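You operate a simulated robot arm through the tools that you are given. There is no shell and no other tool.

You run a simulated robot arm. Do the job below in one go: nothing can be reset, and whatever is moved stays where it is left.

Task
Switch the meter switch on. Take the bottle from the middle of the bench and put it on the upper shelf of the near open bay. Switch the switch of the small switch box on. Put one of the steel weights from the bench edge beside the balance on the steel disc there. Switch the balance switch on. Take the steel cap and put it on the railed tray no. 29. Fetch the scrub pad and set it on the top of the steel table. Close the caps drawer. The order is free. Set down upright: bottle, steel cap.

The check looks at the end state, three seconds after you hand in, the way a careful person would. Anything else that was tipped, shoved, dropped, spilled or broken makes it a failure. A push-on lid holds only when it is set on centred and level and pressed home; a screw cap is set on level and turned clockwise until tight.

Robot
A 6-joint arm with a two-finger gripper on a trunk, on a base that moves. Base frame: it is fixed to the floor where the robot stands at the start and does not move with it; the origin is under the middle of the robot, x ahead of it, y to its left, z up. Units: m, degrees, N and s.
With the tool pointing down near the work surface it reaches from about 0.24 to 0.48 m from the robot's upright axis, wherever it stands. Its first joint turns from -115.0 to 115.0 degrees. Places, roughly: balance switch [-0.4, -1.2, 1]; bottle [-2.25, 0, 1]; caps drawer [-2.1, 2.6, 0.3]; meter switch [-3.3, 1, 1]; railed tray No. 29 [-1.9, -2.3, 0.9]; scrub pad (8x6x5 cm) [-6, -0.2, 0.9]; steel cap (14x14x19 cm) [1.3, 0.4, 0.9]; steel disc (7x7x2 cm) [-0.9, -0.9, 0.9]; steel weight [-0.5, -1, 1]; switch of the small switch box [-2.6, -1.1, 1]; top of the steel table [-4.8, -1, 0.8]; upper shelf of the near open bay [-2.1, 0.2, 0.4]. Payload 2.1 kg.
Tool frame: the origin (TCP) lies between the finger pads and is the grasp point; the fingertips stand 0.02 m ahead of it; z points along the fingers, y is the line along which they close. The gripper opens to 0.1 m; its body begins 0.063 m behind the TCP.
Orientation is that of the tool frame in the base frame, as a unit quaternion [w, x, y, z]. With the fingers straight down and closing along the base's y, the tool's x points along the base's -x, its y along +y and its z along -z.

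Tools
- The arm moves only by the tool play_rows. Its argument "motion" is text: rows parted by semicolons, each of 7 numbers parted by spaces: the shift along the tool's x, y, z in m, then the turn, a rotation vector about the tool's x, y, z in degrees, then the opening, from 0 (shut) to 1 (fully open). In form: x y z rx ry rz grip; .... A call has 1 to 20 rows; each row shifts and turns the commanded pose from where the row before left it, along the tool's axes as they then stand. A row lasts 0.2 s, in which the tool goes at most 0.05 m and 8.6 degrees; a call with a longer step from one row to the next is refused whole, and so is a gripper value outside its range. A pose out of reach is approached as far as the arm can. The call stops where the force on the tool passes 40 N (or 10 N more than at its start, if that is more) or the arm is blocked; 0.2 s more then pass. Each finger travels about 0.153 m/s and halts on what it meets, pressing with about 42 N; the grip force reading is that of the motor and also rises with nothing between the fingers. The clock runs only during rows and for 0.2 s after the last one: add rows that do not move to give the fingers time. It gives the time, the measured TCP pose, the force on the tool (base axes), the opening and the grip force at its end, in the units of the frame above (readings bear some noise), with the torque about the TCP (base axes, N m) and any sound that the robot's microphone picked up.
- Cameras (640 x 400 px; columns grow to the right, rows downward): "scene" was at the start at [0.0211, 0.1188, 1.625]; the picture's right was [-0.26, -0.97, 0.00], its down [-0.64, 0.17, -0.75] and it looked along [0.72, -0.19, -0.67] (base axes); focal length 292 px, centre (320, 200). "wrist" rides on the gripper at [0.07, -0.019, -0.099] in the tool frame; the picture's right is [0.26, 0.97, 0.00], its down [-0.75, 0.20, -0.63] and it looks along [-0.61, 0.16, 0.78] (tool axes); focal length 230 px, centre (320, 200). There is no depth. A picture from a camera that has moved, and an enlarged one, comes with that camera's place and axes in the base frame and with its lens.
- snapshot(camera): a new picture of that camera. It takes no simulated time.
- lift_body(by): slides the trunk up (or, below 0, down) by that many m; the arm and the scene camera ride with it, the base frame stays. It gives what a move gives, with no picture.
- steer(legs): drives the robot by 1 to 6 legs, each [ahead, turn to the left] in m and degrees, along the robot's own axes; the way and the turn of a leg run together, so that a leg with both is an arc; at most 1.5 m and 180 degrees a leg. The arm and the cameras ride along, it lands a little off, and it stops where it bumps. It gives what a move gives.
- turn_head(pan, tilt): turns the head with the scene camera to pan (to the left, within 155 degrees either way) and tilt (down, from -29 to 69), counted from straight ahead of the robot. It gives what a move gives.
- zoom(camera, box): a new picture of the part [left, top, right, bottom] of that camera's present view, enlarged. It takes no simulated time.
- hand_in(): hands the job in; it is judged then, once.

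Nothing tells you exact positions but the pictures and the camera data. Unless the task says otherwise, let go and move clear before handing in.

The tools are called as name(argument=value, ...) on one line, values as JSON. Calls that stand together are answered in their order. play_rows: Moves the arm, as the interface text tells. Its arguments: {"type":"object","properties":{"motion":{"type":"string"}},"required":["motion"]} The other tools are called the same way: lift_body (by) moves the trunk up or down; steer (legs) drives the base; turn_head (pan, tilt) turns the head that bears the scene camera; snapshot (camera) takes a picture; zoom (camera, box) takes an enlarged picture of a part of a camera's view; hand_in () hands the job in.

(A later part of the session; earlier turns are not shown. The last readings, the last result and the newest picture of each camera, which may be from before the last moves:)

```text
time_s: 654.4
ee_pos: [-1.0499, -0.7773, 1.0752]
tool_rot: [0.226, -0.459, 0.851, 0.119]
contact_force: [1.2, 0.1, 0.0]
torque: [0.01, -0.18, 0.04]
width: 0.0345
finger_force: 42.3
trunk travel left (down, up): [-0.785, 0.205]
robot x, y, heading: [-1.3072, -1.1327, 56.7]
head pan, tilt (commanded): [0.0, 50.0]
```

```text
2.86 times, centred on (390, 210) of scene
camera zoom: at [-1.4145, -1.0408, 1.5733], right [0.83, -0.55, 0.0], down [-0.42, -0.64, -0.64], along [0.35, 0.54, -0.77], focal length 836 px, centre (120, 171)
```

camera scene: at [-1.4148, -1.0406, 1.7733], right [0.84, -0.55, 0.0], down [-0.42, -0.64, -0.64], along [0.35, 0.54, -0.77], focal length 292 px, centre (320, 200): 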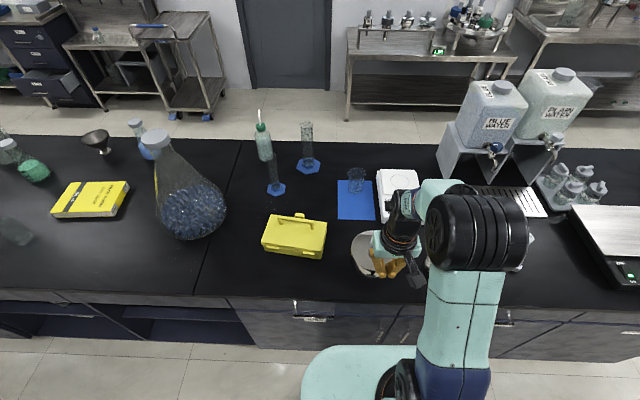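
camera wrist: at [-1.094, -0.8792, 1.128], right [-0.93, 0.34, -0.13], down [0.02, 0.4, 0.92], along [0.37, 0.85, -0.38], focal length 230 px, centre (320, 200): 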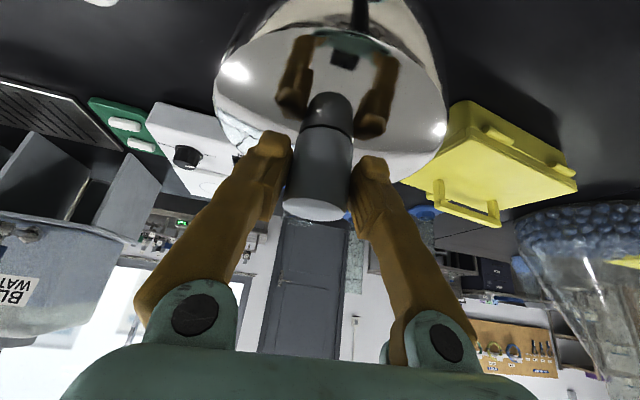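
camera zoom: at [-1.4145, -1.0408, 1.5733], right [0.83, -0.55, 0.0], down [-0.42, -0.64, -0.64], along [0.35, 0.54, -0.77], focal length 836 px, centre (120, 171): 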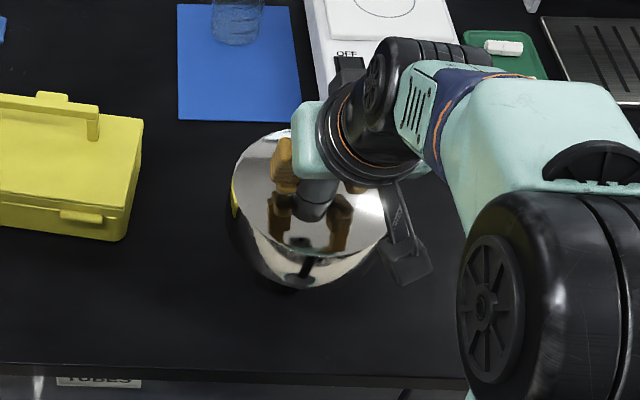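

Gripped firmly at 34.5 mm. I'll lift with the trunk and check that the cap hangs level.

lift_body(by=0.12)

snapshot(camera="wrist")

zoom(camera="scene", box=[300, 140, 480, 300])

```text
time_s: 655.9
ee_pos: [-1.0495, -0.7759, 1.194]
tool_rot: [0.225, -0.459, 0.851, 0.12]
contact_force: [0.5, 0.0, -5.4]
torque: [-0.01, 0.02, 0.02]
width: 0.034
finger_force: 42.0
trunk travel left (down, up): [-0.905, 0.085]
robot x, y, heading: [-1.31, -1.1336, 56.7]
head pan, tilt (commanded): [0.0, 50.0]
```

```text
taken
camera wrist: at [-1.0937, -0.8785, 1.2477], right [-0.93, 0.34, -0.13], down [0.02, 0.4, 0.92], along [0.37, 0.85, -0.38], focal length 230 px, centre (320, 200)
```

wrist: 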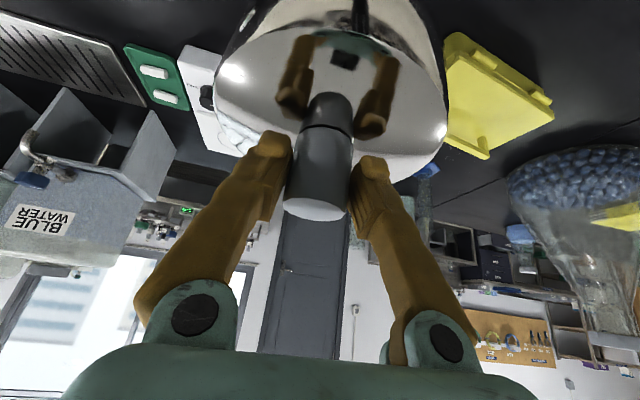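

```text
2.50 times, centred on (390, 220) of scene
camera zoom: at [-1.4139, -1.0398, 1.6933], right [0.83, -0.55, 0.0], down [-0.42, -0.64, -0.64], along [0.35, 0.54, -0.77], focal length 731 px, centre (145, 150)
```

zoom: 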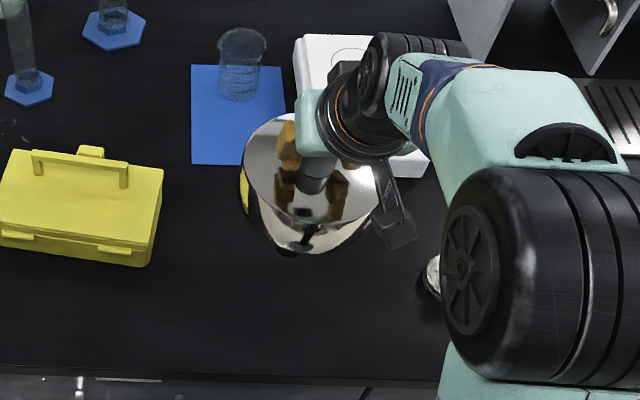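

The cap hangs level and firm. I'll back off from the bench and carry it round to the passage.

steer(legs=[[-0.25, 0], [0, 88.5], [1.2, 0]])

steer(legs=[[1.22, 0]])

snapshot(camera="wrist")

```text
time_s: 667.2
ee_pos: [-2.7579, -0.3242, 1.1955]
tool_rot: [-0.083, 0.915, -0.313, -0.242]
contact_force: [-0.2, 0.2, -6.0]
torque: [-0.02, -0.04, 0.0]
width: 0.034
finger_force: 41.4
trunk travel left (down, up): [-0.905, 0.085]
robot x, y, heading: [-2.4249, -0.61, 142.1]
head pan, tilt (commanded): [0.0, 50.0]
```

```text
time_s: 673.4
ee_pos: [-3.7346, 0.3934, 1.1945]
tool_rot: [-0.08, 0.92, -0.298, -0.243]
contact_force: [0.0, -0.2, -4.4]
torque: [-0.03, -0.02, 0.01]
width: 0.0335
finger_force: 41.7
trunk travel left (down, up): [-0.905, 0.085]
robot x, y, heading: [-3.3893, 0.1202, 144.2]
head pan, tilt (commanded): [0.0, 50.0]
```

```text
taken
camera wrist: at [-3.6347, 0.3453, 1.2479], right [-0.39, -0.91, -0.13], down [-0.4, 0.04, 0.92], along [-0.83, 0.41, -0.38], focal length 230 px, centre (320, 200)
```

wrist: 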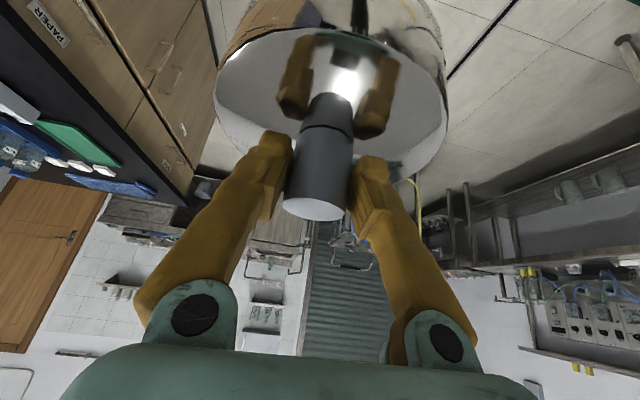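

steer(legs=[[0, 90.8], [0.72, 0], [0, 21.6]])

turn_head(pan=0, tilt=40)

snapshot(camera="scene")

```text
time_s: 682.3
ee_pos: [-3.9389, -0.8953, 1.1947]
tool_rot: [0.157, 0.761, 0.596, -0.201]
contact_force: [0.7, 0.2, -4.5]
torque: [0.06, -0.01, -0.03]
width: 0.0337
finger_force: 42.0
trunk travel left (down, up): [-0.905, 0.085]
robot x, y, heading: [-3.8133, -0.4715, -104.3]
head pan, tilt (commanded): [0.0, 50.0]
```

```text
time_s: 683.0
ee_pos: [-3.9381, -0.8957, 1.1949]
tool_rot: [0.156, 0.762, 0.596, -0.201]
contact_force: [-0.1, -1.2, -4.7]
torque: [0.07, -0.02, 0.0]
width: 0.034
finger_force: 41.7
trunk travel left (down, up): [-0.905, 0.085]
robot x, y, heading: [-3.8155, -0.473, -104.0]
head pan, tilt (commanded): [0.0, 40.0]
```

```text
taken
camera scene: at [-3.6832, -0.534, 1.7074], right [-0.97, 0.24, 0.0], down [0.16, 0.62, -0.77], along [-0.18, -0.74, -0.64], focal length 292 px, centre (320, 200)
```

scene: 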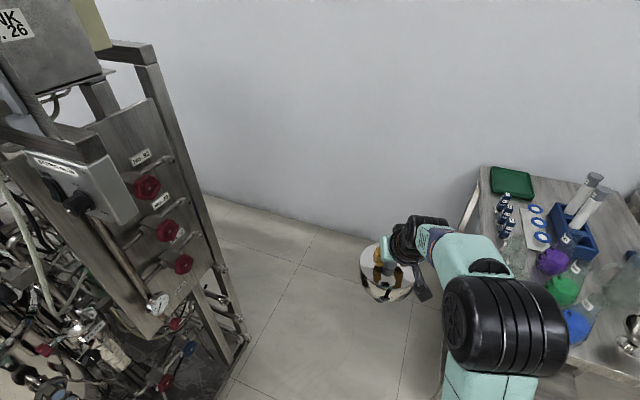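

steer(legs=[[0.56, 0], [0, -13]])

snapshot(camera="scene")

```text
time_s: 687.1
ee_pos: [-4.1653, -1.3936, 1.1941]
tool_rot: [0.131, 0.826, 0.503, -0.218]
contact_force: [0.3, 0.8, -5.8]
torque: [0.01, -0.01, 0.02]
width: 0.0337
finger_force: 42.0
trunk travel left (down, up): [-0.905, 0.085]
robot x, y, heading: [-3.9468, -1.0137, -117.1]
head pan, tilt (commanded): [0.0, 40.0]
```

```text
taken
camera scene: at [-3.8342, -1.1004, 1.7074], right [-0.89, 0.46, 0.0], down [0.3, 0.57, -0.77], along [-0.35, -0.68, -0.64], focal length 292 px, centre (320, 200)
```

scene: 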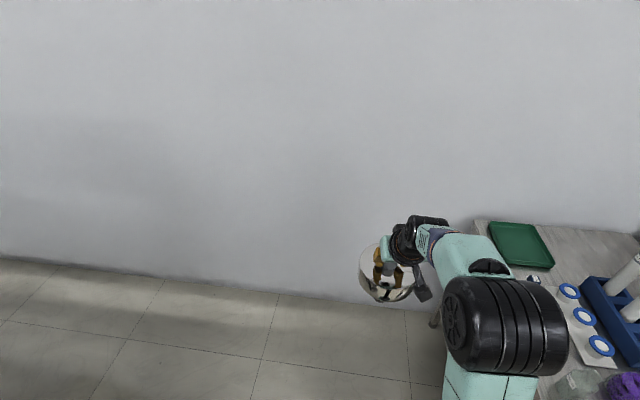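

steer(legs=[[0.42, 0], [0, 82]])

turn_head(pan=10, tilt=30)

snapshot(camera="scene")

```text
time_s: 693.1
ee_pos: [-3.8019, -1.6625, 1.1941]
tool_rot: [0.242, 0.305, 0.918, -0.081]
contact_force: [0.3, -0.2, -4.6]
torque: [0.02, 0.03, 0.04]
width: 0.034
finger_force: 42.7
trunk travel left (down, up): [-0.905, 0.085]
robot x, y, heading: [-4.1391, -1.3806, -37.0]
head pan, tilt (commanded): [0.0, 40.0]
```

```text
time_s: 693.8
ee_pos: [-3.8025, -1.662, 1.194]
tool_rot: [0.241, 0.306, 0.917, -0.082]
contact_force: [-0.4, -0.4, -5.1]
torque: [0.06, 0.02, -0.01]
width: 0.0338
finger_force: 42.2
trunk travel left (down, up): [-0.905, 0.085]
robot x, y, heading: [-4.1374, -1.3834, -36.9]
head pan, tilt (commanded): [10.0, 30.0]
```

```text
taken
camera scene: at [-4.0226, -1.2764, 1.7228], right [-0.45, -0.89, 0.0], down [-0.45, 0.23, -0.87], along [0.77, -0.39, -0.5], focal length 292 px, centre (320, 200)
```

scene: 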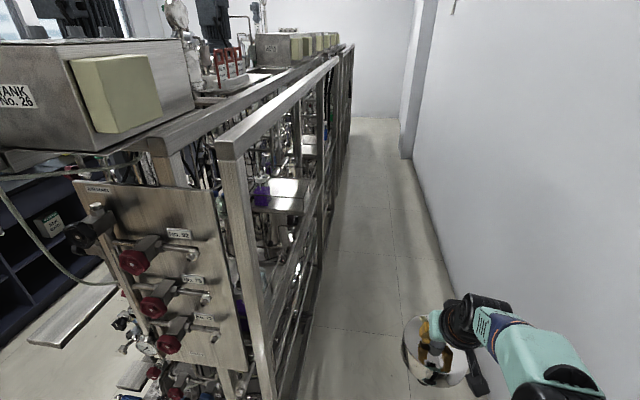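

steer(legs=[[0, -1.8], [1.2, 0]])

snapshot(camera="scene")

```text
time_s: 700.3
ee_pos: [-2.8693, -2.4141, 1.1945]
tool_rot: [0.24, 0.315, 0.914, -0.084]
contact_force: [-0.2, 0.5, -4.7]
torque: [0.03, 0.02, -0.02]
width: 0.0339
finger_force: 41.8
trunk travel left (down, up): [-0.905, 0.085]
robot x, y, heading: [-3.2012, -2.1323, -37.9]
head pan, tilt (commanded): [10.0, 30.0]
```

```text
taken
camera scene: at [-3.0816, -2.0238, 1.7228], right [-0.47, -0.88, 0.0], down [-0.44, 0.24, -0.87], along [0.76, -0.41, -0.5], focal length 292 px, centre (320, 200)
```

scene: 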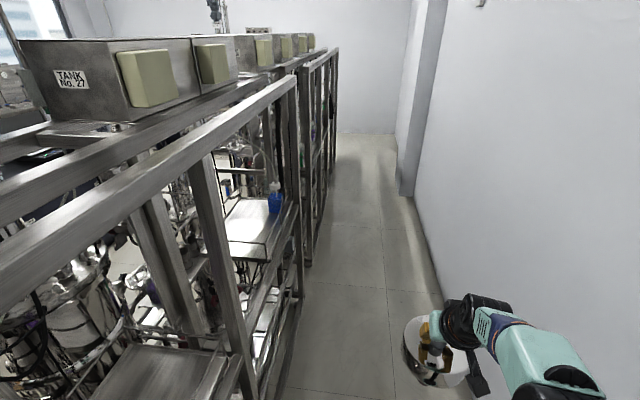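

steer(legs=[[1.15, 0]])

turn_head(pan=75, tilt=40)

snapshot(camera="scene")

```text
time_s: 706.0
ee_pos: [-1.9973, -3.1044, 1.196]
tool_rot: [0.24, 0.316, 0.914, -0.084]
contact_force: [-0.5, 0.3, -4.4]
torque: [0.02, 0.02, 0.01]
width: 0.0336
finger_force: 42.0
trunk travel left (down, up): [-0.905, 0.085]
robot x, y, heading: [-2.3263, -2.8164, -38.4]
head pan, tilt (commanded): [10.0, 30.0]
```

```text
time_s: 707.3
ee_pos: [-1.9974, -3.1037, 1.1946]
tool_rot: [0.24, 0.317, 0.914, -0.084]
contact_force: [-0.2, 0.8, -5.0]
torque: [0.03, 0.04, -0.02]
width: 0.0339
finger_force: 42.5
trunk travel left (down, up): [-0.905, 0.085]
robot x, y, heading: [-2.3261, -2.8162, -38.2]
head pan, tilt (commanded): [75.0, 40.0]
```

```text
taken
camera scene: at [-2.2188, -2.6193, 1.7075], right [0.6, -0.8, 0.0], down [-0.52, -0.38, -0.77], along [0.61, 0.46, -0.64], focal length 292 px, centre (320, 200)
```

scene: 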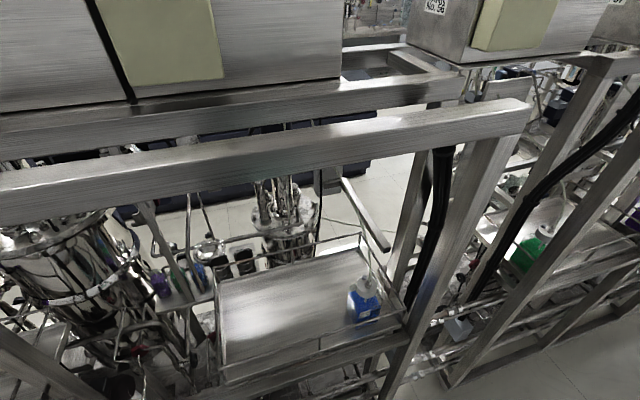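

I'm behind the tray now, with the cap clear. The back rail's underside is at z≈1.5, so there's headroom. I'll turn to face the tray.

steer(legs=[[0, 60]])

steer(legs=[[0, 33]])

turn_head(pan=0, tilt=40)

snapshot(camera="scene")

snapshot(camera="wrist")

```text
time_s: 710.3
ee_pos: [-1.9118, -2.6805, 1.1939]
tool_rot: [0.251, -0.175, 0.951, 0.045]
contact_force: [0.0, -0.1, -3.8]
torque: [-0.03, 0.04, 0.03]
width: 0.0338
finger_force: 41.9
trunk travel left (down, up): [-0.905, 0.085]
robot x, y, heading: [-2.3297, -2.8164, 20.7]
head pan, tilt (commanded): [75.0, 40.0]
```

```text
time_s: 712.3
ee_pos: [-2.0557, -2.4726, 1.1948]
tool_rot: [0.227, -0.442, 0.86, 0.116]
contact_force: [0.4, -1.0, -4.0]
torque: [-0.01, 0.04, 0.02]
width: 0.034
finger_force: 42.1
trunk travel left (down, up): [-0.905, 0.085]
robot x, y, heading: [-2.3251, -2.8152, 54.0]
head pan, tilt (commanded): [75.0, 40.0]
```

```text
time_s: 713.8
ee_pos: [-2.057, -2.4742, 1.1945]
tool_rot: [0.227, -0.441, 0.861, 0.115]
contact_force: [-0.1, -0.1, -4.8]
torque: [-0.07, 0.02, 0.0]
width: 0.0336
finger_force: 41.7
trunk travel left (down, up): [-0.905, 0.085]
robot x, y, heading: [-2.3308, -2.8139, 54.2]
head pan, tilt (commanded): [0.0, 40.0]
```

```text
taken
camera scene: at [-2.4262, -2.7127, 1.7075], right [0.81, -0.58, 0.0], down [-0.38, -0.52, -0.77], along [0.45, 0.62, -0.64], focal length 292 px, centre (320, 200)
```

scene: 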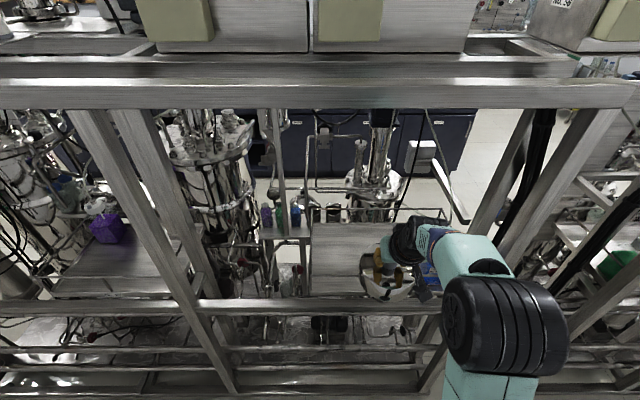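

```text
taken
camera wrist: at [-2.1043, -2.5718, 1.2475], right [-0.92, 0.38, -0.13], down [0.04, 0.4, 0.92], along [0.4, 0.83, -0.38], focal length 230 px, centre (320, 200)
```

wrist: 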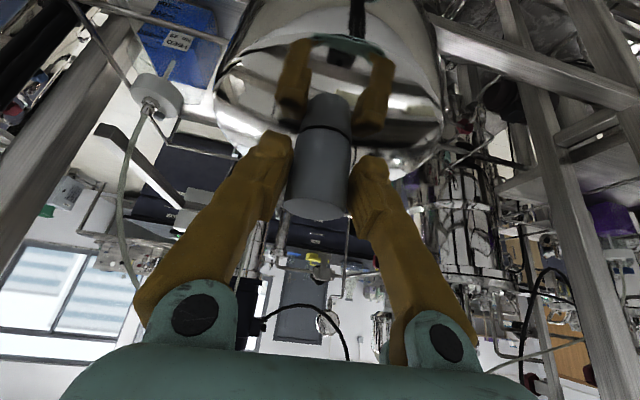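

There is headroom but my elbow is high. I'll raise the hand relative to the shoulder and lower the trunk by the same amount so the whole arm passes well under the top rail.

play_rows(motion="-0.0185 0 -0.0326 0 0 0 0.2; -0.0185 0 -0.0326 0 0 0 0.2; 0 0 0 0 0 0 0.2")

lift_body(by=-0.1)

play_rows(motion="-0.0185 0 -0.0326 0 0 0 0.2; -0.0185 0 -0.0326 0 0 0 0.2; 0 0 0 0 0 0 0.2")

lift_body(by=-0.06)

snapshot(camera="scene")

```text
time_s: 714.6
ee_pos: [-2.0532, -2.4716, 1.2688]
tool_rot: [0.226, -0.44, 0.861, 0.115]
contact_force: [-0.1, 0.6, -5.2]
torque: [-0.03, 0.03, 0.01]
width: 0.0338
finger_force: 42.0
trunk travel left (down, up): [-0.905, 0.085]
robot x, y, heading: [-2.328, -2.8164, 54.3]
head pan, tilt (commanded): [0.0, 40.0]
```

```text
time_s: 715.9
ee_pos: [-2.0514, -2.4709, 1.1685]
tool_rot: [0.226, -0.441, 0.861, 0.115]
contact_force: [-0.7, 0.1, -5.5]
torque: [-0.04, 0.01, 0.0]
width: 0.0339
finger_force: 42.1
trunk travel left (down, up): [-0.805, 0.185]
robot x, y, heading: [-2.3297, -2.8175, 54.1]
head pan, tilt (commanded): [0.0, 40.0]
```

```text
time_s: 716.7
ee_pos: [-2.0518, -2.4721, 1.2436]
tool_rot: [0.226, -0.441, 0.861, 0.115]
contact_force: [-0.6, 0.4, -4.9]
torque: [-0.06, 0.06, -0.01]
width: 0.0337
finger_force: 42.3
trunk travel left (down, up): [-0.805, 0.185]
robot x, y, heading: [-2.3292, -2.8132, 54.1]
head pan, tilt (commanded): [0.0, 40.0]
```

```text
time_s: 717.7
ee_pos: [-2.0523, -2.4739, 1.1837]
tool_rot: [0.227, -0.442, 0.86, 0.116]
contact_force: [0.4, 0.4, -4.8]
torque: [-0.07, 0.03, -0.01]
width: 0.0338
finger_force: 42.5
trunk travel left (down, up): [-0.745, 0.245]
robot x, y, heading: [-2.3284, -2.817, 54.6]
head pan, tilt (commanded): [0.0, 40.0]
```

```text
taken
camera scene: at [-2.4261, -2.7131, 1.5475], right [0.81, -0.58, 0.0], down [-0.38, -0.52, -0.77], along [0.45, 0.62, -0.64], focal length 292 px, centre (320, 200)
```

scene: 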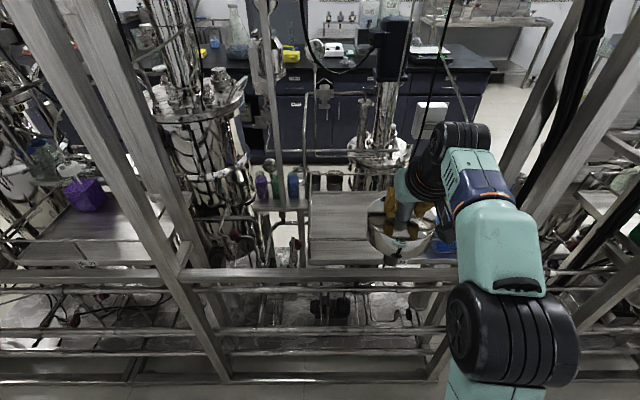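

steer(legs=[[0.12, 0]])

snapshot(camera="scene")

snapshot(camera="wrist")

```text
time_s: 719.0
ee_pos: [-1.9827, -2.3762, 1.185]
tool_rot: [0.227, -0.441, 0.861, 0.115]
contact_force: [0.1, 0.3, -5.6]
torque: [-0.06, 0.01, 0.01]
width: 0.0336
finger_force: 41.7
trunk travel left (down, up): [-0.745, 0.245]
robot x, y, heading: [-2.2567, -2.72, 54.3]
head pan, tilt (commanded): [0.0, 40.0]
```

```text
taken
camera scene: at [-2.3565, -2.6166, 1.5476], right [0.81, -0.59, 0.0], down [-0.38, -0.52, -0.77], along [0.45, 0.62, -0.64], focal length 292 px, centre (320, 200)
```

scene: 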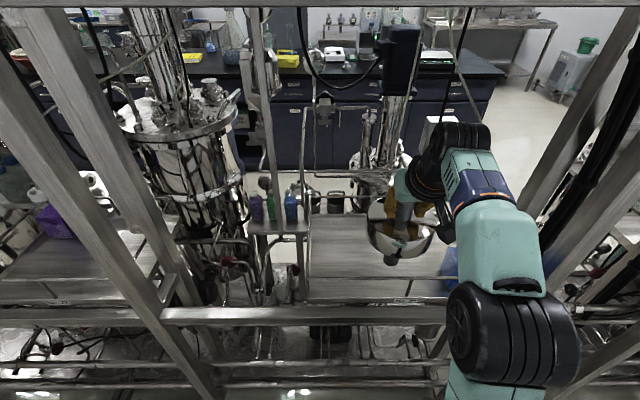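

```text
taken
camera wrist: at [-2.0306, -2.4755, 1.2375], right [-0.91, 0.38, -0.13], down [0.04, 0.4, 0.92], along [0.4, 0.83, -0.38], focal length 230 px, centre (320, 200)
```

wrist: 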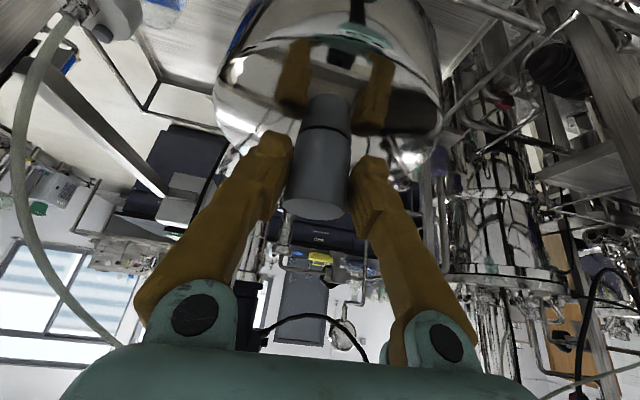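

Nearly there. I want to see the white tube near my hand before going further.

zoom(camera="scene", box=[340, 20, 500, 180])

turn_head(pan=-25, tilt=20)

snapshot(camera="scene")

```text
2.50 times, centred on (420, 100) of scene
camera zoom: at [-2.3565, -2.6166, 1.5476], right [0.81, -0.59, 0.0], down [-0.38, -0.52, -0.77], along [0.45, 0.62, -0.64], focal length 731 px, centre (70, 450)
```

zoom: 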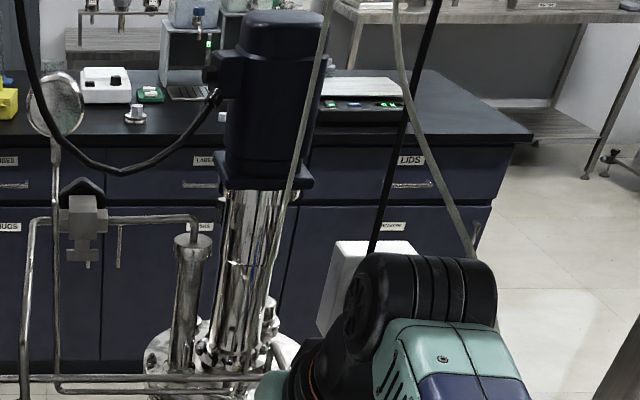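

```text
time_s: 719.9
ee_pos: [-1.9821, -2.376, 1.1842]
tool_rot: [0.226, -0.441, 0.861, 0.115]
contact_force: [0.0, 0.1, -5.7]
torque: [-0.01, 0.06, 0.02]
width: 0.0338
finger_force: 42.4
trunk travel left (down, up): [-0.745, 0.245]
robot x, y, heading: [-2.2555, -2.7189, 54.3]
head pan, tilt (commanded): [-25.0, 20.0]
```

```text
taken
camera scene: at [-2.3241, -2.6384, 1.5788], right [0.49, -0.87, 0.0], down [-0.3, -0.17, -0.94], along [0.82, 0.46, -0.34], focal length 292 px, centre (320, 200)
```

scene: 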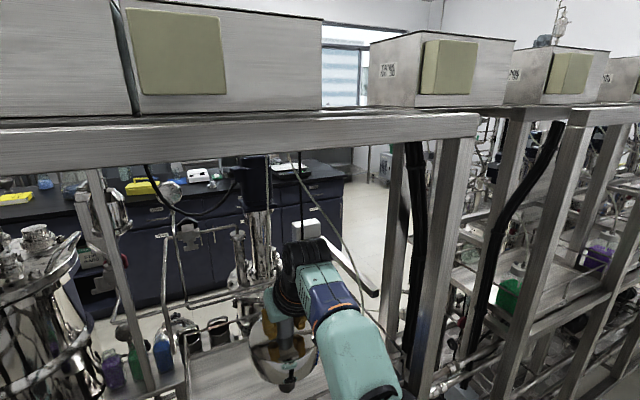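

The tube runs at least 20 cm to the right of my hand and further forward, so the way is clear. Moving in the last 10 cm.

steer(legs=[[0.1, 0]])

turn_head(pan=0, tilt=40)

snapshot(camera="scene")

snapshot(camera="wrist")

```text
time_s: 721.0
ee_pos: [-1.9303, -2.3059, 1.1878]
tool_rot: [0.229, -0.44, 0.86, 0.117]
contact_force: [-1.4, -0.8, -4.4]
torque: [-0.01, 0.02, -0.01]
width: 0.0335
finger_force: 42.4
trunk travel left (down, up): [-0.745, 0.245]
robot x, y, heading: [-2.2041, -2.6389, 54.3]
head pan, tilt (commanded): [-25.0, 20.0]
```

```text
time_s: 721.9
ee_pos: [-1.9247, -2.2981, 1.1842]
tool_rot: [0.228, -0.44, 0.861, 0.115]
contact_force: [0.1, 0.0, -4.4]
torque: [0.0, 0.03, -0.01]
width: 0.0337
finger_force: 42.0
trunk travel left (down, up): [-0.745, 0.245]
robot x, y, heading: [-2.2007, -2.6362, 54.2]
head pan, tilt (commanded): [0.0, 40.0]
```

```text
taken
camera scene: at [-2.2984, -2.5366, 1.5475], right [0.81, -0.59, 0.0], down [-0.38, -0.52, -0.77], along [0.45, 0.62, -0.64], focal length 292 px, centre (320, 200)
```

scene: 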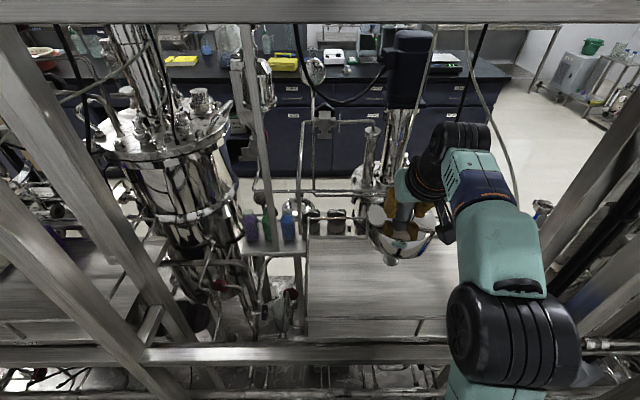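

```text
taken
camera wrist: at [-1.9733, -2.3973, 1.2374], right [-0.91, 0.38, -0.13], down [0.04, 0.4, 0.92], along [0.4, 0.83, -0.38], focal length 230 px, centre (320, 200)
```

wrist: 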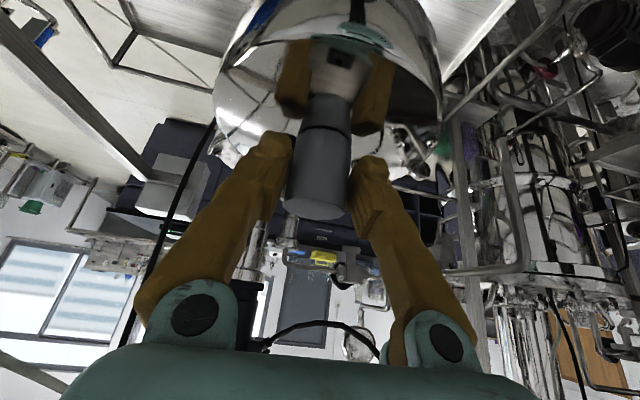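

The cap is over the tray, 10 cm inside its back edge. I'll lower it by trunk in steps.

lift_body(by=-0.09)

snapshot(camera="scene")

zoom(camera="scene", box=[280, 180, 500, 340])

```text
time_s: 723.1
ee_pos: [-1.9253, -2.3001, 1.0944]
tool_rot: [0.227, -0.441, 0.861, 0.115]
contact_force: [-0.3, 1.2, -5.3]
torque: [-0.07, 0.03, 0.02]
width: 0.0337
finger_force: 42.1
trunk travel left (down, up): [-0.655, 0.335]
robot x, y, heading: [-2.1985, -2.6388, 54.1]
head pan, tilt (commanded): [0.0, 40.0]
```

```text
taken
camera scene: at [-2.2989, -2.537, 1.4575], right [0.81, -0.59, 0.0], down [-0.38, -0.52, -0.77], along [0.45, 0.62, -0.64], focal length 292 px, centre (320, 200)
```

scene: 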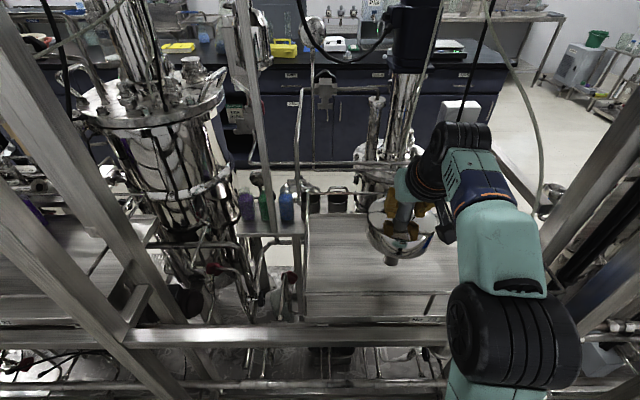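

```text
2.50 times, centred on (390, 260) of scene
camera zoom: at [-2.2989, -2.537, 1.4575], right [0.81, -0.59, 0.0], down [-0.38, -0.52, -0.77], along [0.45, 0.62, -0.64], focal length 731 px, centre (145, 50)
```

zoom: 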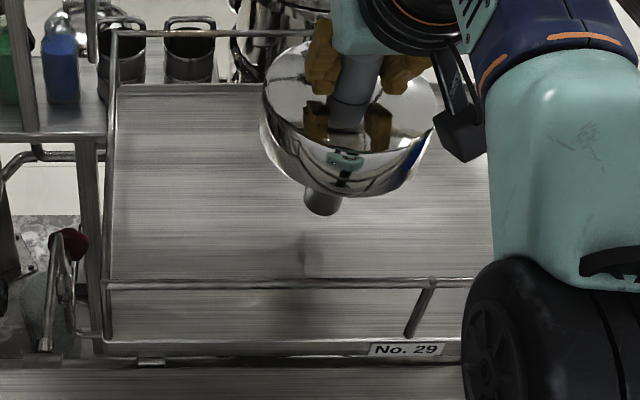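

I can read "No. 29" on the tray edge; the stem is over the free middle. Lowering gently now.

lift_body(by=-0.025)

lift_body(by=-0.006)

lift_body(by=-0.005)

zoom(camera="scene", box=[280, 180, 500, 340])

```text
time_s: 723.9
ee_pos: [-1.9242, -2.2996, 1.0688]
tool_rot: [0.226, -0.44, 0.861, 0.116]
contact_force: [0.2, -0.8, -5.7]
torque: [-0.05, 0.05, -0.01]
width: 0.0336
finger_force: 41.4
trunk travel left (down, up): [-0.63, 0.36]
robot x, y, heading: [-2.2003, -2.6391, 53.9]
head pan, tilt (commanded): [0.0, 40.0]
```

```text
time_s: 724.4
ee_pos: [-1.9255, -2.2986, 1.0636]
tool_rot: [0.227, -0.44, 0.861, 0.115]
contact_force: [0.2, 0.7, -5.3]
torque: [-0.06, 0.04, 0.0]
width: 0.0338
finger_force: 41.8
trunk travel left (down, up): [-0.624, 0.366]
robot x, y, heading: [-2.2017, -2.6391, 54.0]
head pan, tilt (commanded): [0.0, 40.0]
```

```text
time_s: 724.9
ee_pos: [-1.925, -2.2995, 1.0583]
tool_rot: [0.227, -0.44, 0.861, 0.115]
contact_force: [0.5, 0.4, -5.0]
torque: [-0.07, 0.05, -0.01]
width: 0.034
finger_force: 42.2
trunk travel left (down, up): [-0.619, 0.371]
robot x, y, heading: [-2.2011, -2.639, 54.0]
head pan, tilt (commanded): [0.0, 40.0]
```

```text
2.50 times, centred on (390, 260) of scene
camera zoom: at [-2.2989, -2.5369, 1.4214], right [0.81, -0.59, 0.0], down [-0.38, -0.52, -0.77], along [0.45, 0.62, -0.64], focal length 731 px, centre (145, 50)
```

zoom: 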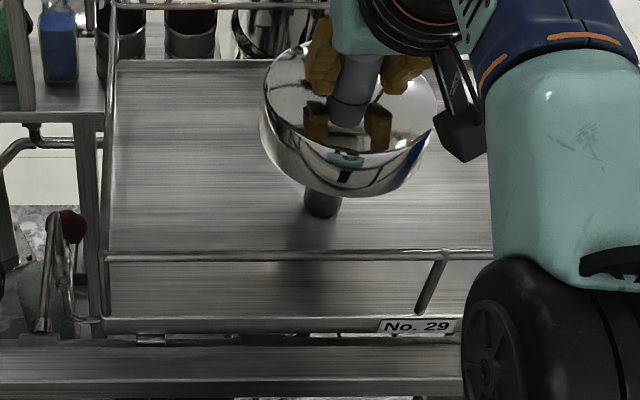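

lift_body(by=-0.004)

lift_body(by=-0.004)

lift_body(by=-0.004)

```text
time_s: 725.5
ee_pos: [-1.9256, -2.3006, 1.0569]
tool_rot: [0.23, -0.44, 0.86, 0.116]
contact_force: [0.7, 1.0, 6.3]
torque: [0.08, -0.2, -0.01]
width: 0.0337
finger_force: 42.0
trunk travel left (down, up): [-0.615, 0.375]
robot x, y, heading: [-2.2007, -2.6376, 54.1]
head pan, tilt (commanded): [0.0, 40.0]
```

```text
time_s: 726.0
ee_pos: [-1.9276, -2.3015, 1.0559]
tool_rot: [0.235, -0.439, 0.859, 0.118]
contact_force: [2.2, 5.4, 39.3]
torque: [0.7, -0.51, 0.0]
width: 0.0337
finger_force: 41.8
trunk travel left (down, up): [-0.611, 0.379]
robot x, y, heading: [-2.2057, -2.6391, 54.3]
head pan, tilt (commanded): [0.0, 40.0]
```

```text
time_s: 726.5
ee_pos: [-1.9285, -2.3023, 1.0517]
tool_rot: [0.232, -0.439, 0.86, 0.117]
contact_force: [0.8, 2.2, 39.8]
torque: [0.3, -0.2, 0.02]
width: 0.034
finger_force: 42.2
trunk travel left (down, up): [-0.607, 0.383]
robot x, y, heading: [-2.2016, -2.6379, 54.1]
head pan, tilt (commanded): [0.0, 40.0]
```

Firm contact (40 N). I'll back off a few millimetres so the cap stands freely, then open slowly.

lift_body(by=0.003)

lift_body(by=0.002)

zoom(camera="scene", box=[280, 180, 500, 340])

snapshot(camera="wrist")

```text
time_s: 727.0
ee_pos: [-1.9278, -2.3015, 1.0506]
tool_rot: [0.23, -0.44, 0.861, 0.116]
contact_force: [1.8, 2.1, 25.0]
torque: [0.38, -0.3, 0.0]
width: 0.0336
finger_force: 42.2
trunk travel left (down, up): [-0.61, 0.38]
robot x, y, heading: [-2.1987, -2.6406, 54.2]
head pan, tilt (commanded): [0.0, 40.0]
```

```text
time_s: 727.6
ee_pos: [-1.9264, -2.3002, 1.0504]
tool_rot: [0.226, -0.441, 0.861, 0.114]
contact_force: [0.6, 1.2, 9.4]
torque: [0.1, -0.06, -0.01]
width: 0.0337
finger_force: 41.9
trunk travel left (down, up): [-0.612, 0.378]
robot x, y, heading: [-2.1988, -2.6397, 54.1]
head pan, tilt (commanded): [0.0, 40.0]
```

```text
2.50 times, centred on (390, 260) of scene
camera zoom: at [-2.3006, -2.5387, 1.4143], right [0.81, -0.59, 0.0], down [-0.38, -0.52, -0.77], along [0.45, 0.62, -0.64], focal length 731 px, centre (145, 50)
```

zoom: 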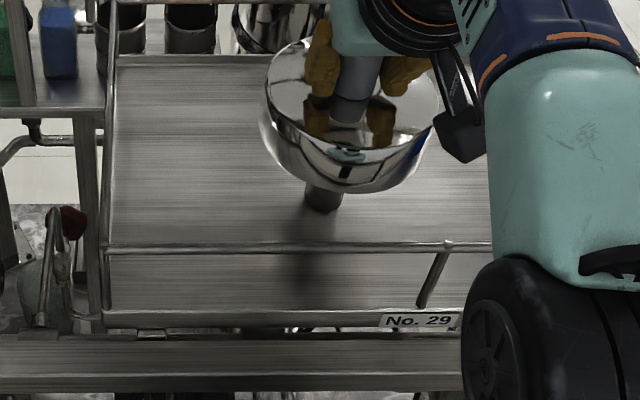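

```text
taken
camera wrist: at [-1.9751, -2.3991, 1.1042], right [-0.91, 0.38, -0.13], down [0.04, 0.4, 0.92], along [0.4, 0.83, -0.38], focal length 230 px, centre (320, 200)
```

wrist: 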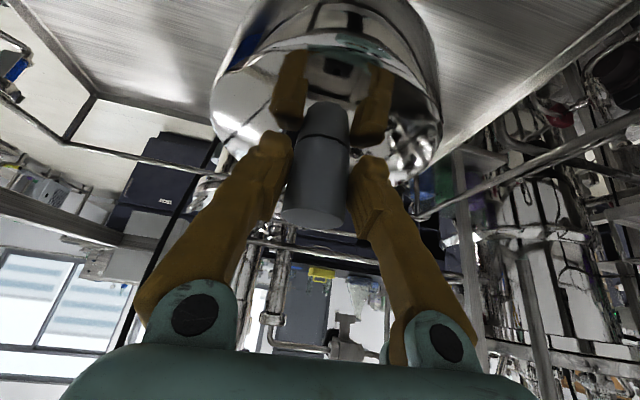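

play_rows(motion="0 0 0 0 0 0 0.36; 0 0 0 0 0 0 0.4; 0 0 0 0 0 0 0.5; 0 0 0 0 0 0 0.65; 0 0 0 0 0 0 0.8; 0 0 0 0 0 0 0.8")

zoom(camera="scene", box=[280, 180, 500, 340])

snapshot(camera="wrist")

```text
time_s: 729.0
ee_pos: [-1.9252, -2.2997, 1.0509]
tool_rot: [0.227, -0.44, 0.861, 0.115]
contact_force: [0.4, -0.4, 0.2]
torque: [0.02, -0.03, 0.01]
width: 0.0798
finger_force: 0.0
trunk travel left (down, up): [-0.612, 0.378]
robot x, y, heading: [-2.2032, -2.6402, 54.1]
head pan, tilt (commanded): [0.0, 40.0]
```

```text
2.50 times, centred on (390, 260) of scene
camera zoom: at [-2.2995, -2.5377, 1.4145], right [0.81, -0.59, 0.0], down [-0.38, -0.52, -0.77], along [0.45, 0.62, -0.64], focal length 731 px, centre (145, 50)
```

zoom: 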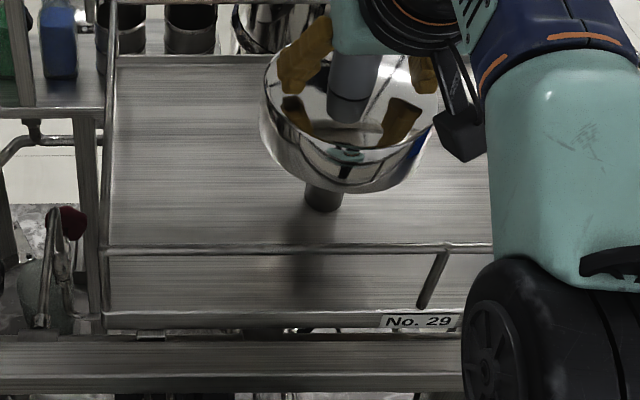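

```text
taken
camera wrist: at [-1.9741, -2.3982, 1.1048], right [-0.91, 0.38, -0.13], down [0.04, 0.4, 0.92], along [0.4, 0.83, -0.38], focal length 230 px, centre (320, 200)
```

wrist: 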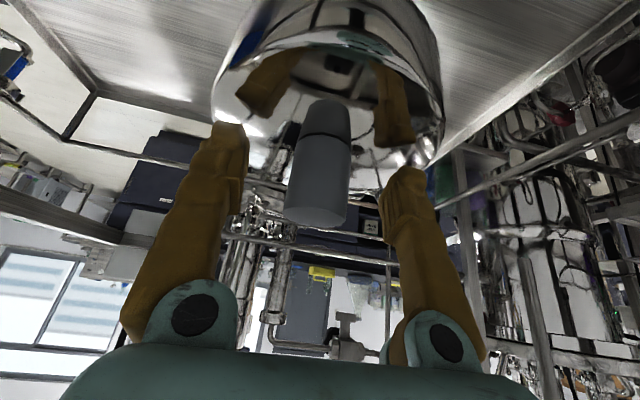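

The cap stands on its own. I'll withdraw along the tool axis, then reverse out.

play_rows(motion="0 0 -0.025 0 0 0 0.8; 0 0 -0.025 0 0 0 0.8; 0 0 -0.025 0 0 0 0.8; 0 0 -0.025 0 0 0 0.8; 0 0 0 0 0 0 0.8")

snapshot(camera="wrist")

zoom(camera="scene", box=[280, 140, 500, 340])

```text
time_s: 730.2
ee_pos: [-1.9556, -2.3401, 1.1382]
tool_rot: [0.227, -0.44, 0.861, 0.115]
contact_force: [-0.5, -0.5, -0.2]
torque: [0.01, -0.02, 0.01]
width: 0.0798
finger_force: 0.1
trunk travel left (down, up): [-0.612, 0.378]
robot x, y, heading: [-2.2024, -2.6441, 54.2]
head pan, tilt (commanded): [0.0, 40.0]
```

```text
taken
camera wrist: at [-2.0036, -2.4392, 1.1903], right [-0.91, 0.38, -0.13], down [0.04, 0.4, 0.92], along [0.4, 0.83, -0.38], focal length 230 px, centre (320, 200)
```

wrist: 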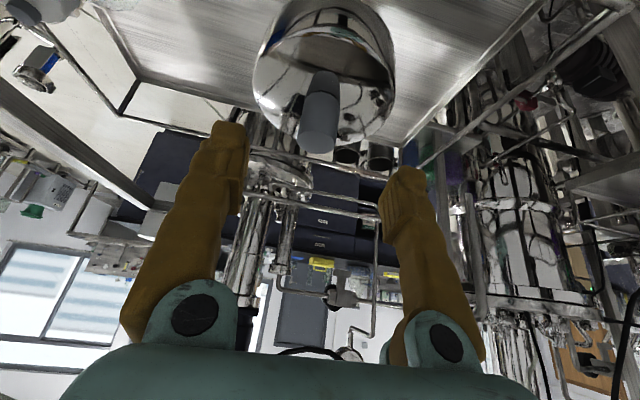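

```text
2.00 times, centred on (390, 240) of scene
camera zoom: at [-2.2995, -2.5375, 1.4145], right [0.81, -0.59, 0.0], down [-0.38, -0.52, -0.77], along [0.45, 0.62, -0.64], focal length 585 px, centre (180, 120)
```

zoom: 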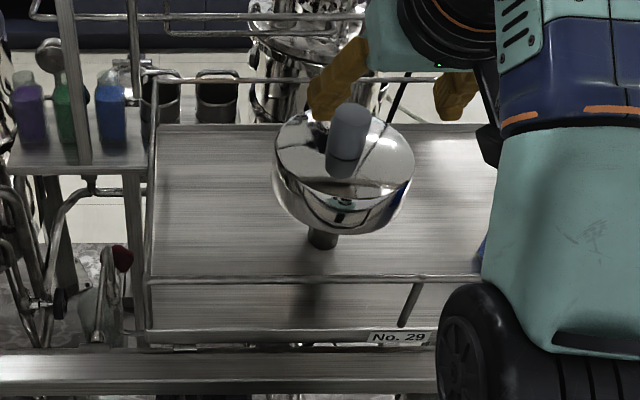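

The cap stands upright on tray No. 29. I'll reverse out into the passage.

steer(legs=[[-0.25, 0]])

snapshot(camera="scene")

```text
time_s: 732.0
ee_pos: [-2.0997, -2.5438, 1.1377]
tool_rot: [0.228, -0.436, 0.863, 0.114]
contact_force: [0.1, -0.1, 0.7]
torque: [0.0, -0.02, 0.0]
width: 0.0803
finger_force: 0.0
trunk travel left (down, up): [-0.612, 0.378]
robot x, y, heading: [-2.3481, -2.8425, 53.5]
head pan, tilt (commanded): [0.0, 40.0]
```

```text
taken
camera scene: at [-2.4457, -2.7379, 1.4145], right [0.8, -0.59, 0.0], down [-0.38, -0.52, -0.77], along [0.46, 0.62, -0.64], focal length 292 px, centre (320, 200)
```

scene: 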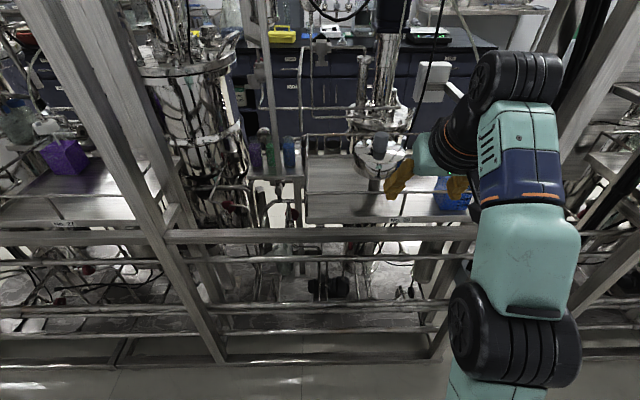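

Now I fold the arm to its travel pose and raise the trunk for the drive to the last task, the caps drawer.

play_rows(motion="0.0277 0 0.0245 0 5.92 0 0.5; 0.0251 0 0.0272 0 5.92 0 0.3; 0.0221 0 0.0296 0 5.92 0 0; 0.0189 0 0.0318 0 5.92 0 0; 0.0155 0 0.0336 0 5.92 0 0; 0 0 0 0 0 0 0")

lift_body(by=0.2)

steer(legs=[[0, -89]])

```text
time_s: 733.4
ee_pos: [-2.1337, -2.5918, 0.9615]
tool_rot: [-0.001, -0.451, 0.893, -0.001]
contact_force: [0.3, 0.2, 0.3]
torque: [0.04, -0.01, 0.01]
width: 0.0
finger_force: 29.6
trunk travel left (down, up): [-0.612, 0.378]
robot x, y, heading: [-2.3488, -2.8417, 53.5]
head pan, tilt (commanded): [0.0, 40.0]
```

```text
time_s: 735.6
ee_pos: [-2.1332, -2.591, 1.1609]
tool_rot: [0.0, -0.451, 0.893, -0.001]
contact_force: [0.5, 0.0, -0.5]
torque: [0.01, 0.0, 0.01]
width: 0.0
finger_force: 29.4
trunk travel left (down, up): [-0.812, 0.178]
robot x, y, heading: [-2.3474, -2.8433, 53.8]
head pan, tilt (commanded): [0.0, 40.0]
```

```text
time_s: 739.7
ee_pos: [-2.0934, -3.051, 1.1621]
tool_rot: [-0.001, 0.304, 0.953, -0.001]
contact_force: [0.3, 0.4, 0.3]
torque: [-0.01, -0.01, 0.0]
width: 0.0
finger_force: 29.4
trunk travel left (down, up): [-0.812, 0.178]
robot x, y, heading: [-2.349, -2.8443, -35.3]
head pan, tilt (commanded): [0.0, 40.0]
```

turn_head(pan=80, tilt=35)

zoom(camera="scene", box=[160, 160, 440, 340])

steer(legs=[[-1.15, 0], [-1.13, 0]])

```text
time_s: 741.3
ee_pos: [-2.0939, -3.0512, 1.1605]
tool_rot: [-0.002, 0.304, 0.953, -0.001]
contact_force: [-0.7, 0.2, 0.7]
torque: [0.01, 0.03, 0.0]
width: 0.0002
finger_force: 29.8
trunk travel left (down, up): [-0.812, 0.178]
robot x, y, heading: [-2.3508, -2.8395, -35.6]
head pan, tilt (commanded): [80.0, 35.0]
```

```text
2.22 times, centred on (300, 250) of scene
camera zoom: at [-2.253, -2.6304, 1.622], right [0.7, -0.71, 0.0], down [-0.41, -0.4, -0.82], along [0.58, 0.57, -0.57], focal length 650 px, centre (364, 89)
```

zoom: 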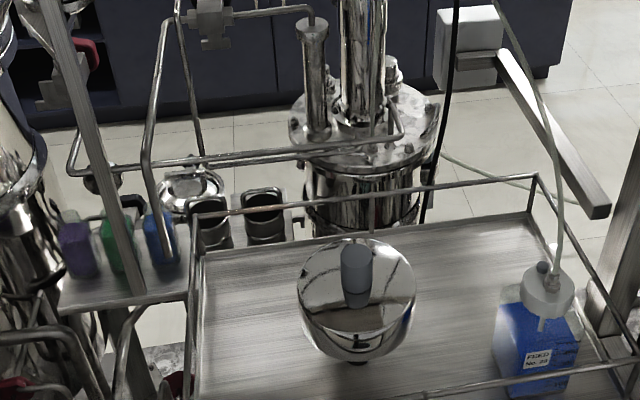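

```text
time_s: 752.4
ee_pos: [-3.9161, -1.7064, 1.161]
tool_rot: [-0.002, 0.327, 0.945, 0.0]
contact_force: [-0.5, -0.4, 0.1]
torque: [-0.02, -0.01, -0.05]
width: 0.0
finger_force: 29.6
trunk travel left (down, up): [-0.812, 0.178]
robot x, y, heading: [-4.1605, -1.4842, -38.3]
head pan, tilt (commanded): [80.0, 35.0]
```

steer(legs=[[0, 102.9], [0.5, 0], [0, 16.5], [0.58, 0], [0, -26], [0.72, 0]])

turn_head(pan=90, tilt=25)

snapshot(camera="scene")

```text
time_s: 768.2
ee_pos: [-3.1792, 0.3211, 1.1618]
tool_rot: [0.0, -0.435, 0.9, -0.001]
contact_force: [-0.2, 0.0, 0.2]
torque: [0.02, 0.01, -0.02]
width: 0.0001
finger_force: 29.3
trunk travel left (down, up): [-0.812, 0.178]
robot x, y, heading: [-3.4022, 0.0786, 51.5]
head pan, tilt (commanded): [80.0, 35.0]
```

```text
time_s: 769.0
ee_pos: [-3.1787, 0.3216, 1.1605]
tool_rot: [0.0, -0.435, 0.901, -0.001]
contact_force: [-0.5, 0.0, 0.4]
torque: [-0.01, -0.01, -0.03]
width: 0.0
finger_force: 29.4
trunk travel left (down, up): [-0.812, 0.178]
robot x, y, heading: [-3.4059, 0.0786, 51.5]
head pan, tilt (commanded): [90.0, 25.0]
```

```text
taken
camera scene: at [-3.62, 0.1769, 1.6378], right [0.62, 0.78, 0.0], down [0.33, -0.26, -0.91], along [-0.71, 0.56, -0.42], focal length 292 px, centre (320, 200)
```

scene: 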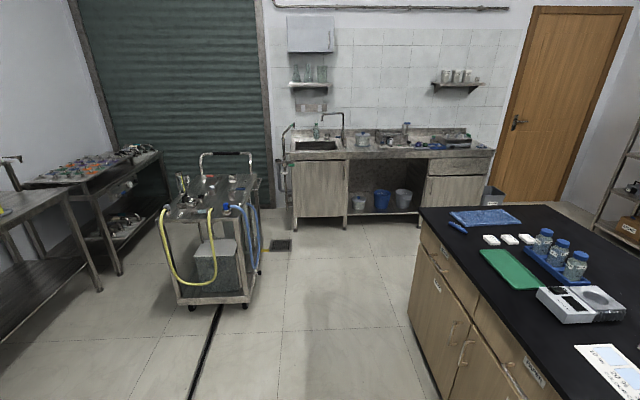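

steer(legs=[[0, 91.5], [1.1, 0], [1.1, 0], [0, -88]])

turn_head(pan=0, tilt=25)

snapshot(camera="scene")

```text
time_s: 787.5
ee_pos: [-5.0188, 1.5656, 1.1629]
tool_rot: [-0.001, -0.471, 0.882, -0.001]
contact_force: [-0.2, 0.3, 0.2]
torque: [-0.02, -0.01, 0.0]
width: 0.0001
finger_force: 29.5
trunk travel left (down, up): [-0.812, 0.178]
robot x, y, heading: [-5.2172, 1.306, 55.8]
head pan, tilt (commanded): [90.0, 25.0]
```

```text
time_s: 789.2
ee_pos: [-5.0191, 1.5651, 1.1625]
tool_rot: [0.0, -0.47, 0.883, -0.002]
contact_force: [0.1, -0.1, -0.3]
torque: [0.0, -0.01, 0.02]
width: 0.0
finger_force: 29.1
trunk travel left (down, up): [-0.812, 0.178]
robot x, y, heading: [-5.2212, 1.3029, 56.1]
head pan, tilt (commanded): [0.0, 25.0]
```

```text
taken
camera scene: at [-5.3199, 1.411, 1.6378], right [0.83, -0.56, 0.0], down [-0.24, -0.35, -0.91], along [0.51, 0.75, -0.42], focal length 292 px, centre (320, 200)
```

scene: 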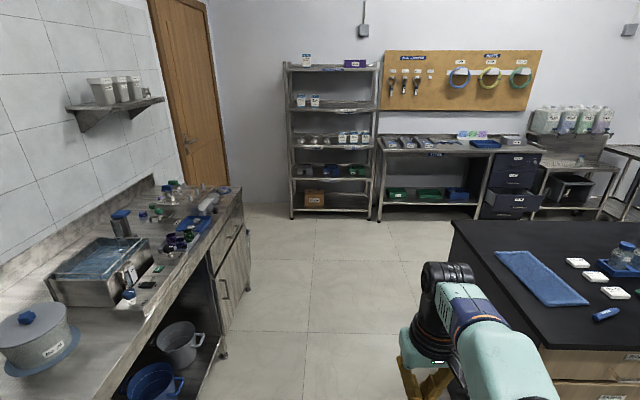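

steer(legs=[[0, -1], [1.0, 0], [0.85, 0]])

turn_head(pan=-40, tilt=30)

snapshot(camera="scene")

```text
time_s: 798.8
ee_pos: [-3.9624, 3.0606, 1.162]
tool_rot: [0.001, -0.465, 0.885, -0.001]
contact_force: [-0.3, 0.6, 0.2]
torque: [0.02, 0.01, -0.03]
width: 0.0
finger_force: 29.1
trunk travel left (down, up): [-0.812, 0.178]
robot x, y, heading: [-4.1733, 2.8019, 55.6]
head pan, tilt (commanded): [0.0, 25.0]
```

```text
time_s: 799.8
ee_pos: [-3.9626, 3.0617, 1.1613]
tool_rot: [0.001, -0.466, 0.885, 0.0]
contact_force: [-0.4, -0.3, 0.2]
torque: [0.01, -0.02, 0.0]
width: 0.0
finger_force: 29.4
trunk travel left (down, up): [-0.812, 0.178]
robot x, y, heading: [-4.1721, 2.8024, 55.5]
head pan, tilt (commanded): [-40.0, 30.0]
```

```text
taken
camera scene: at [-4.2301, 2.8578, 1.6299], right [0.27, -0.96, 0.0], down [-0.48, -0.13, -0.87], along [0.83, 0.23, -0.5], focal length 292 px, centre (320, 200)
```

scene: 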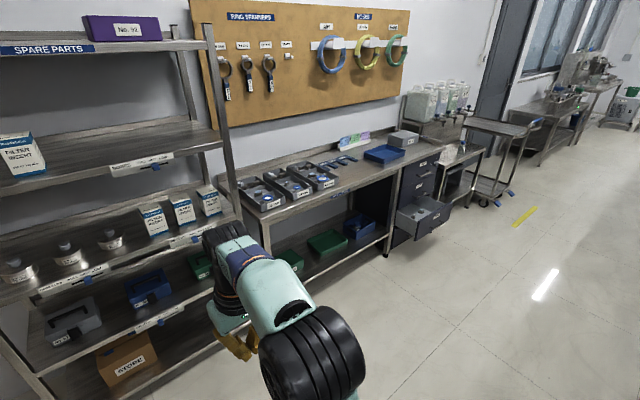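

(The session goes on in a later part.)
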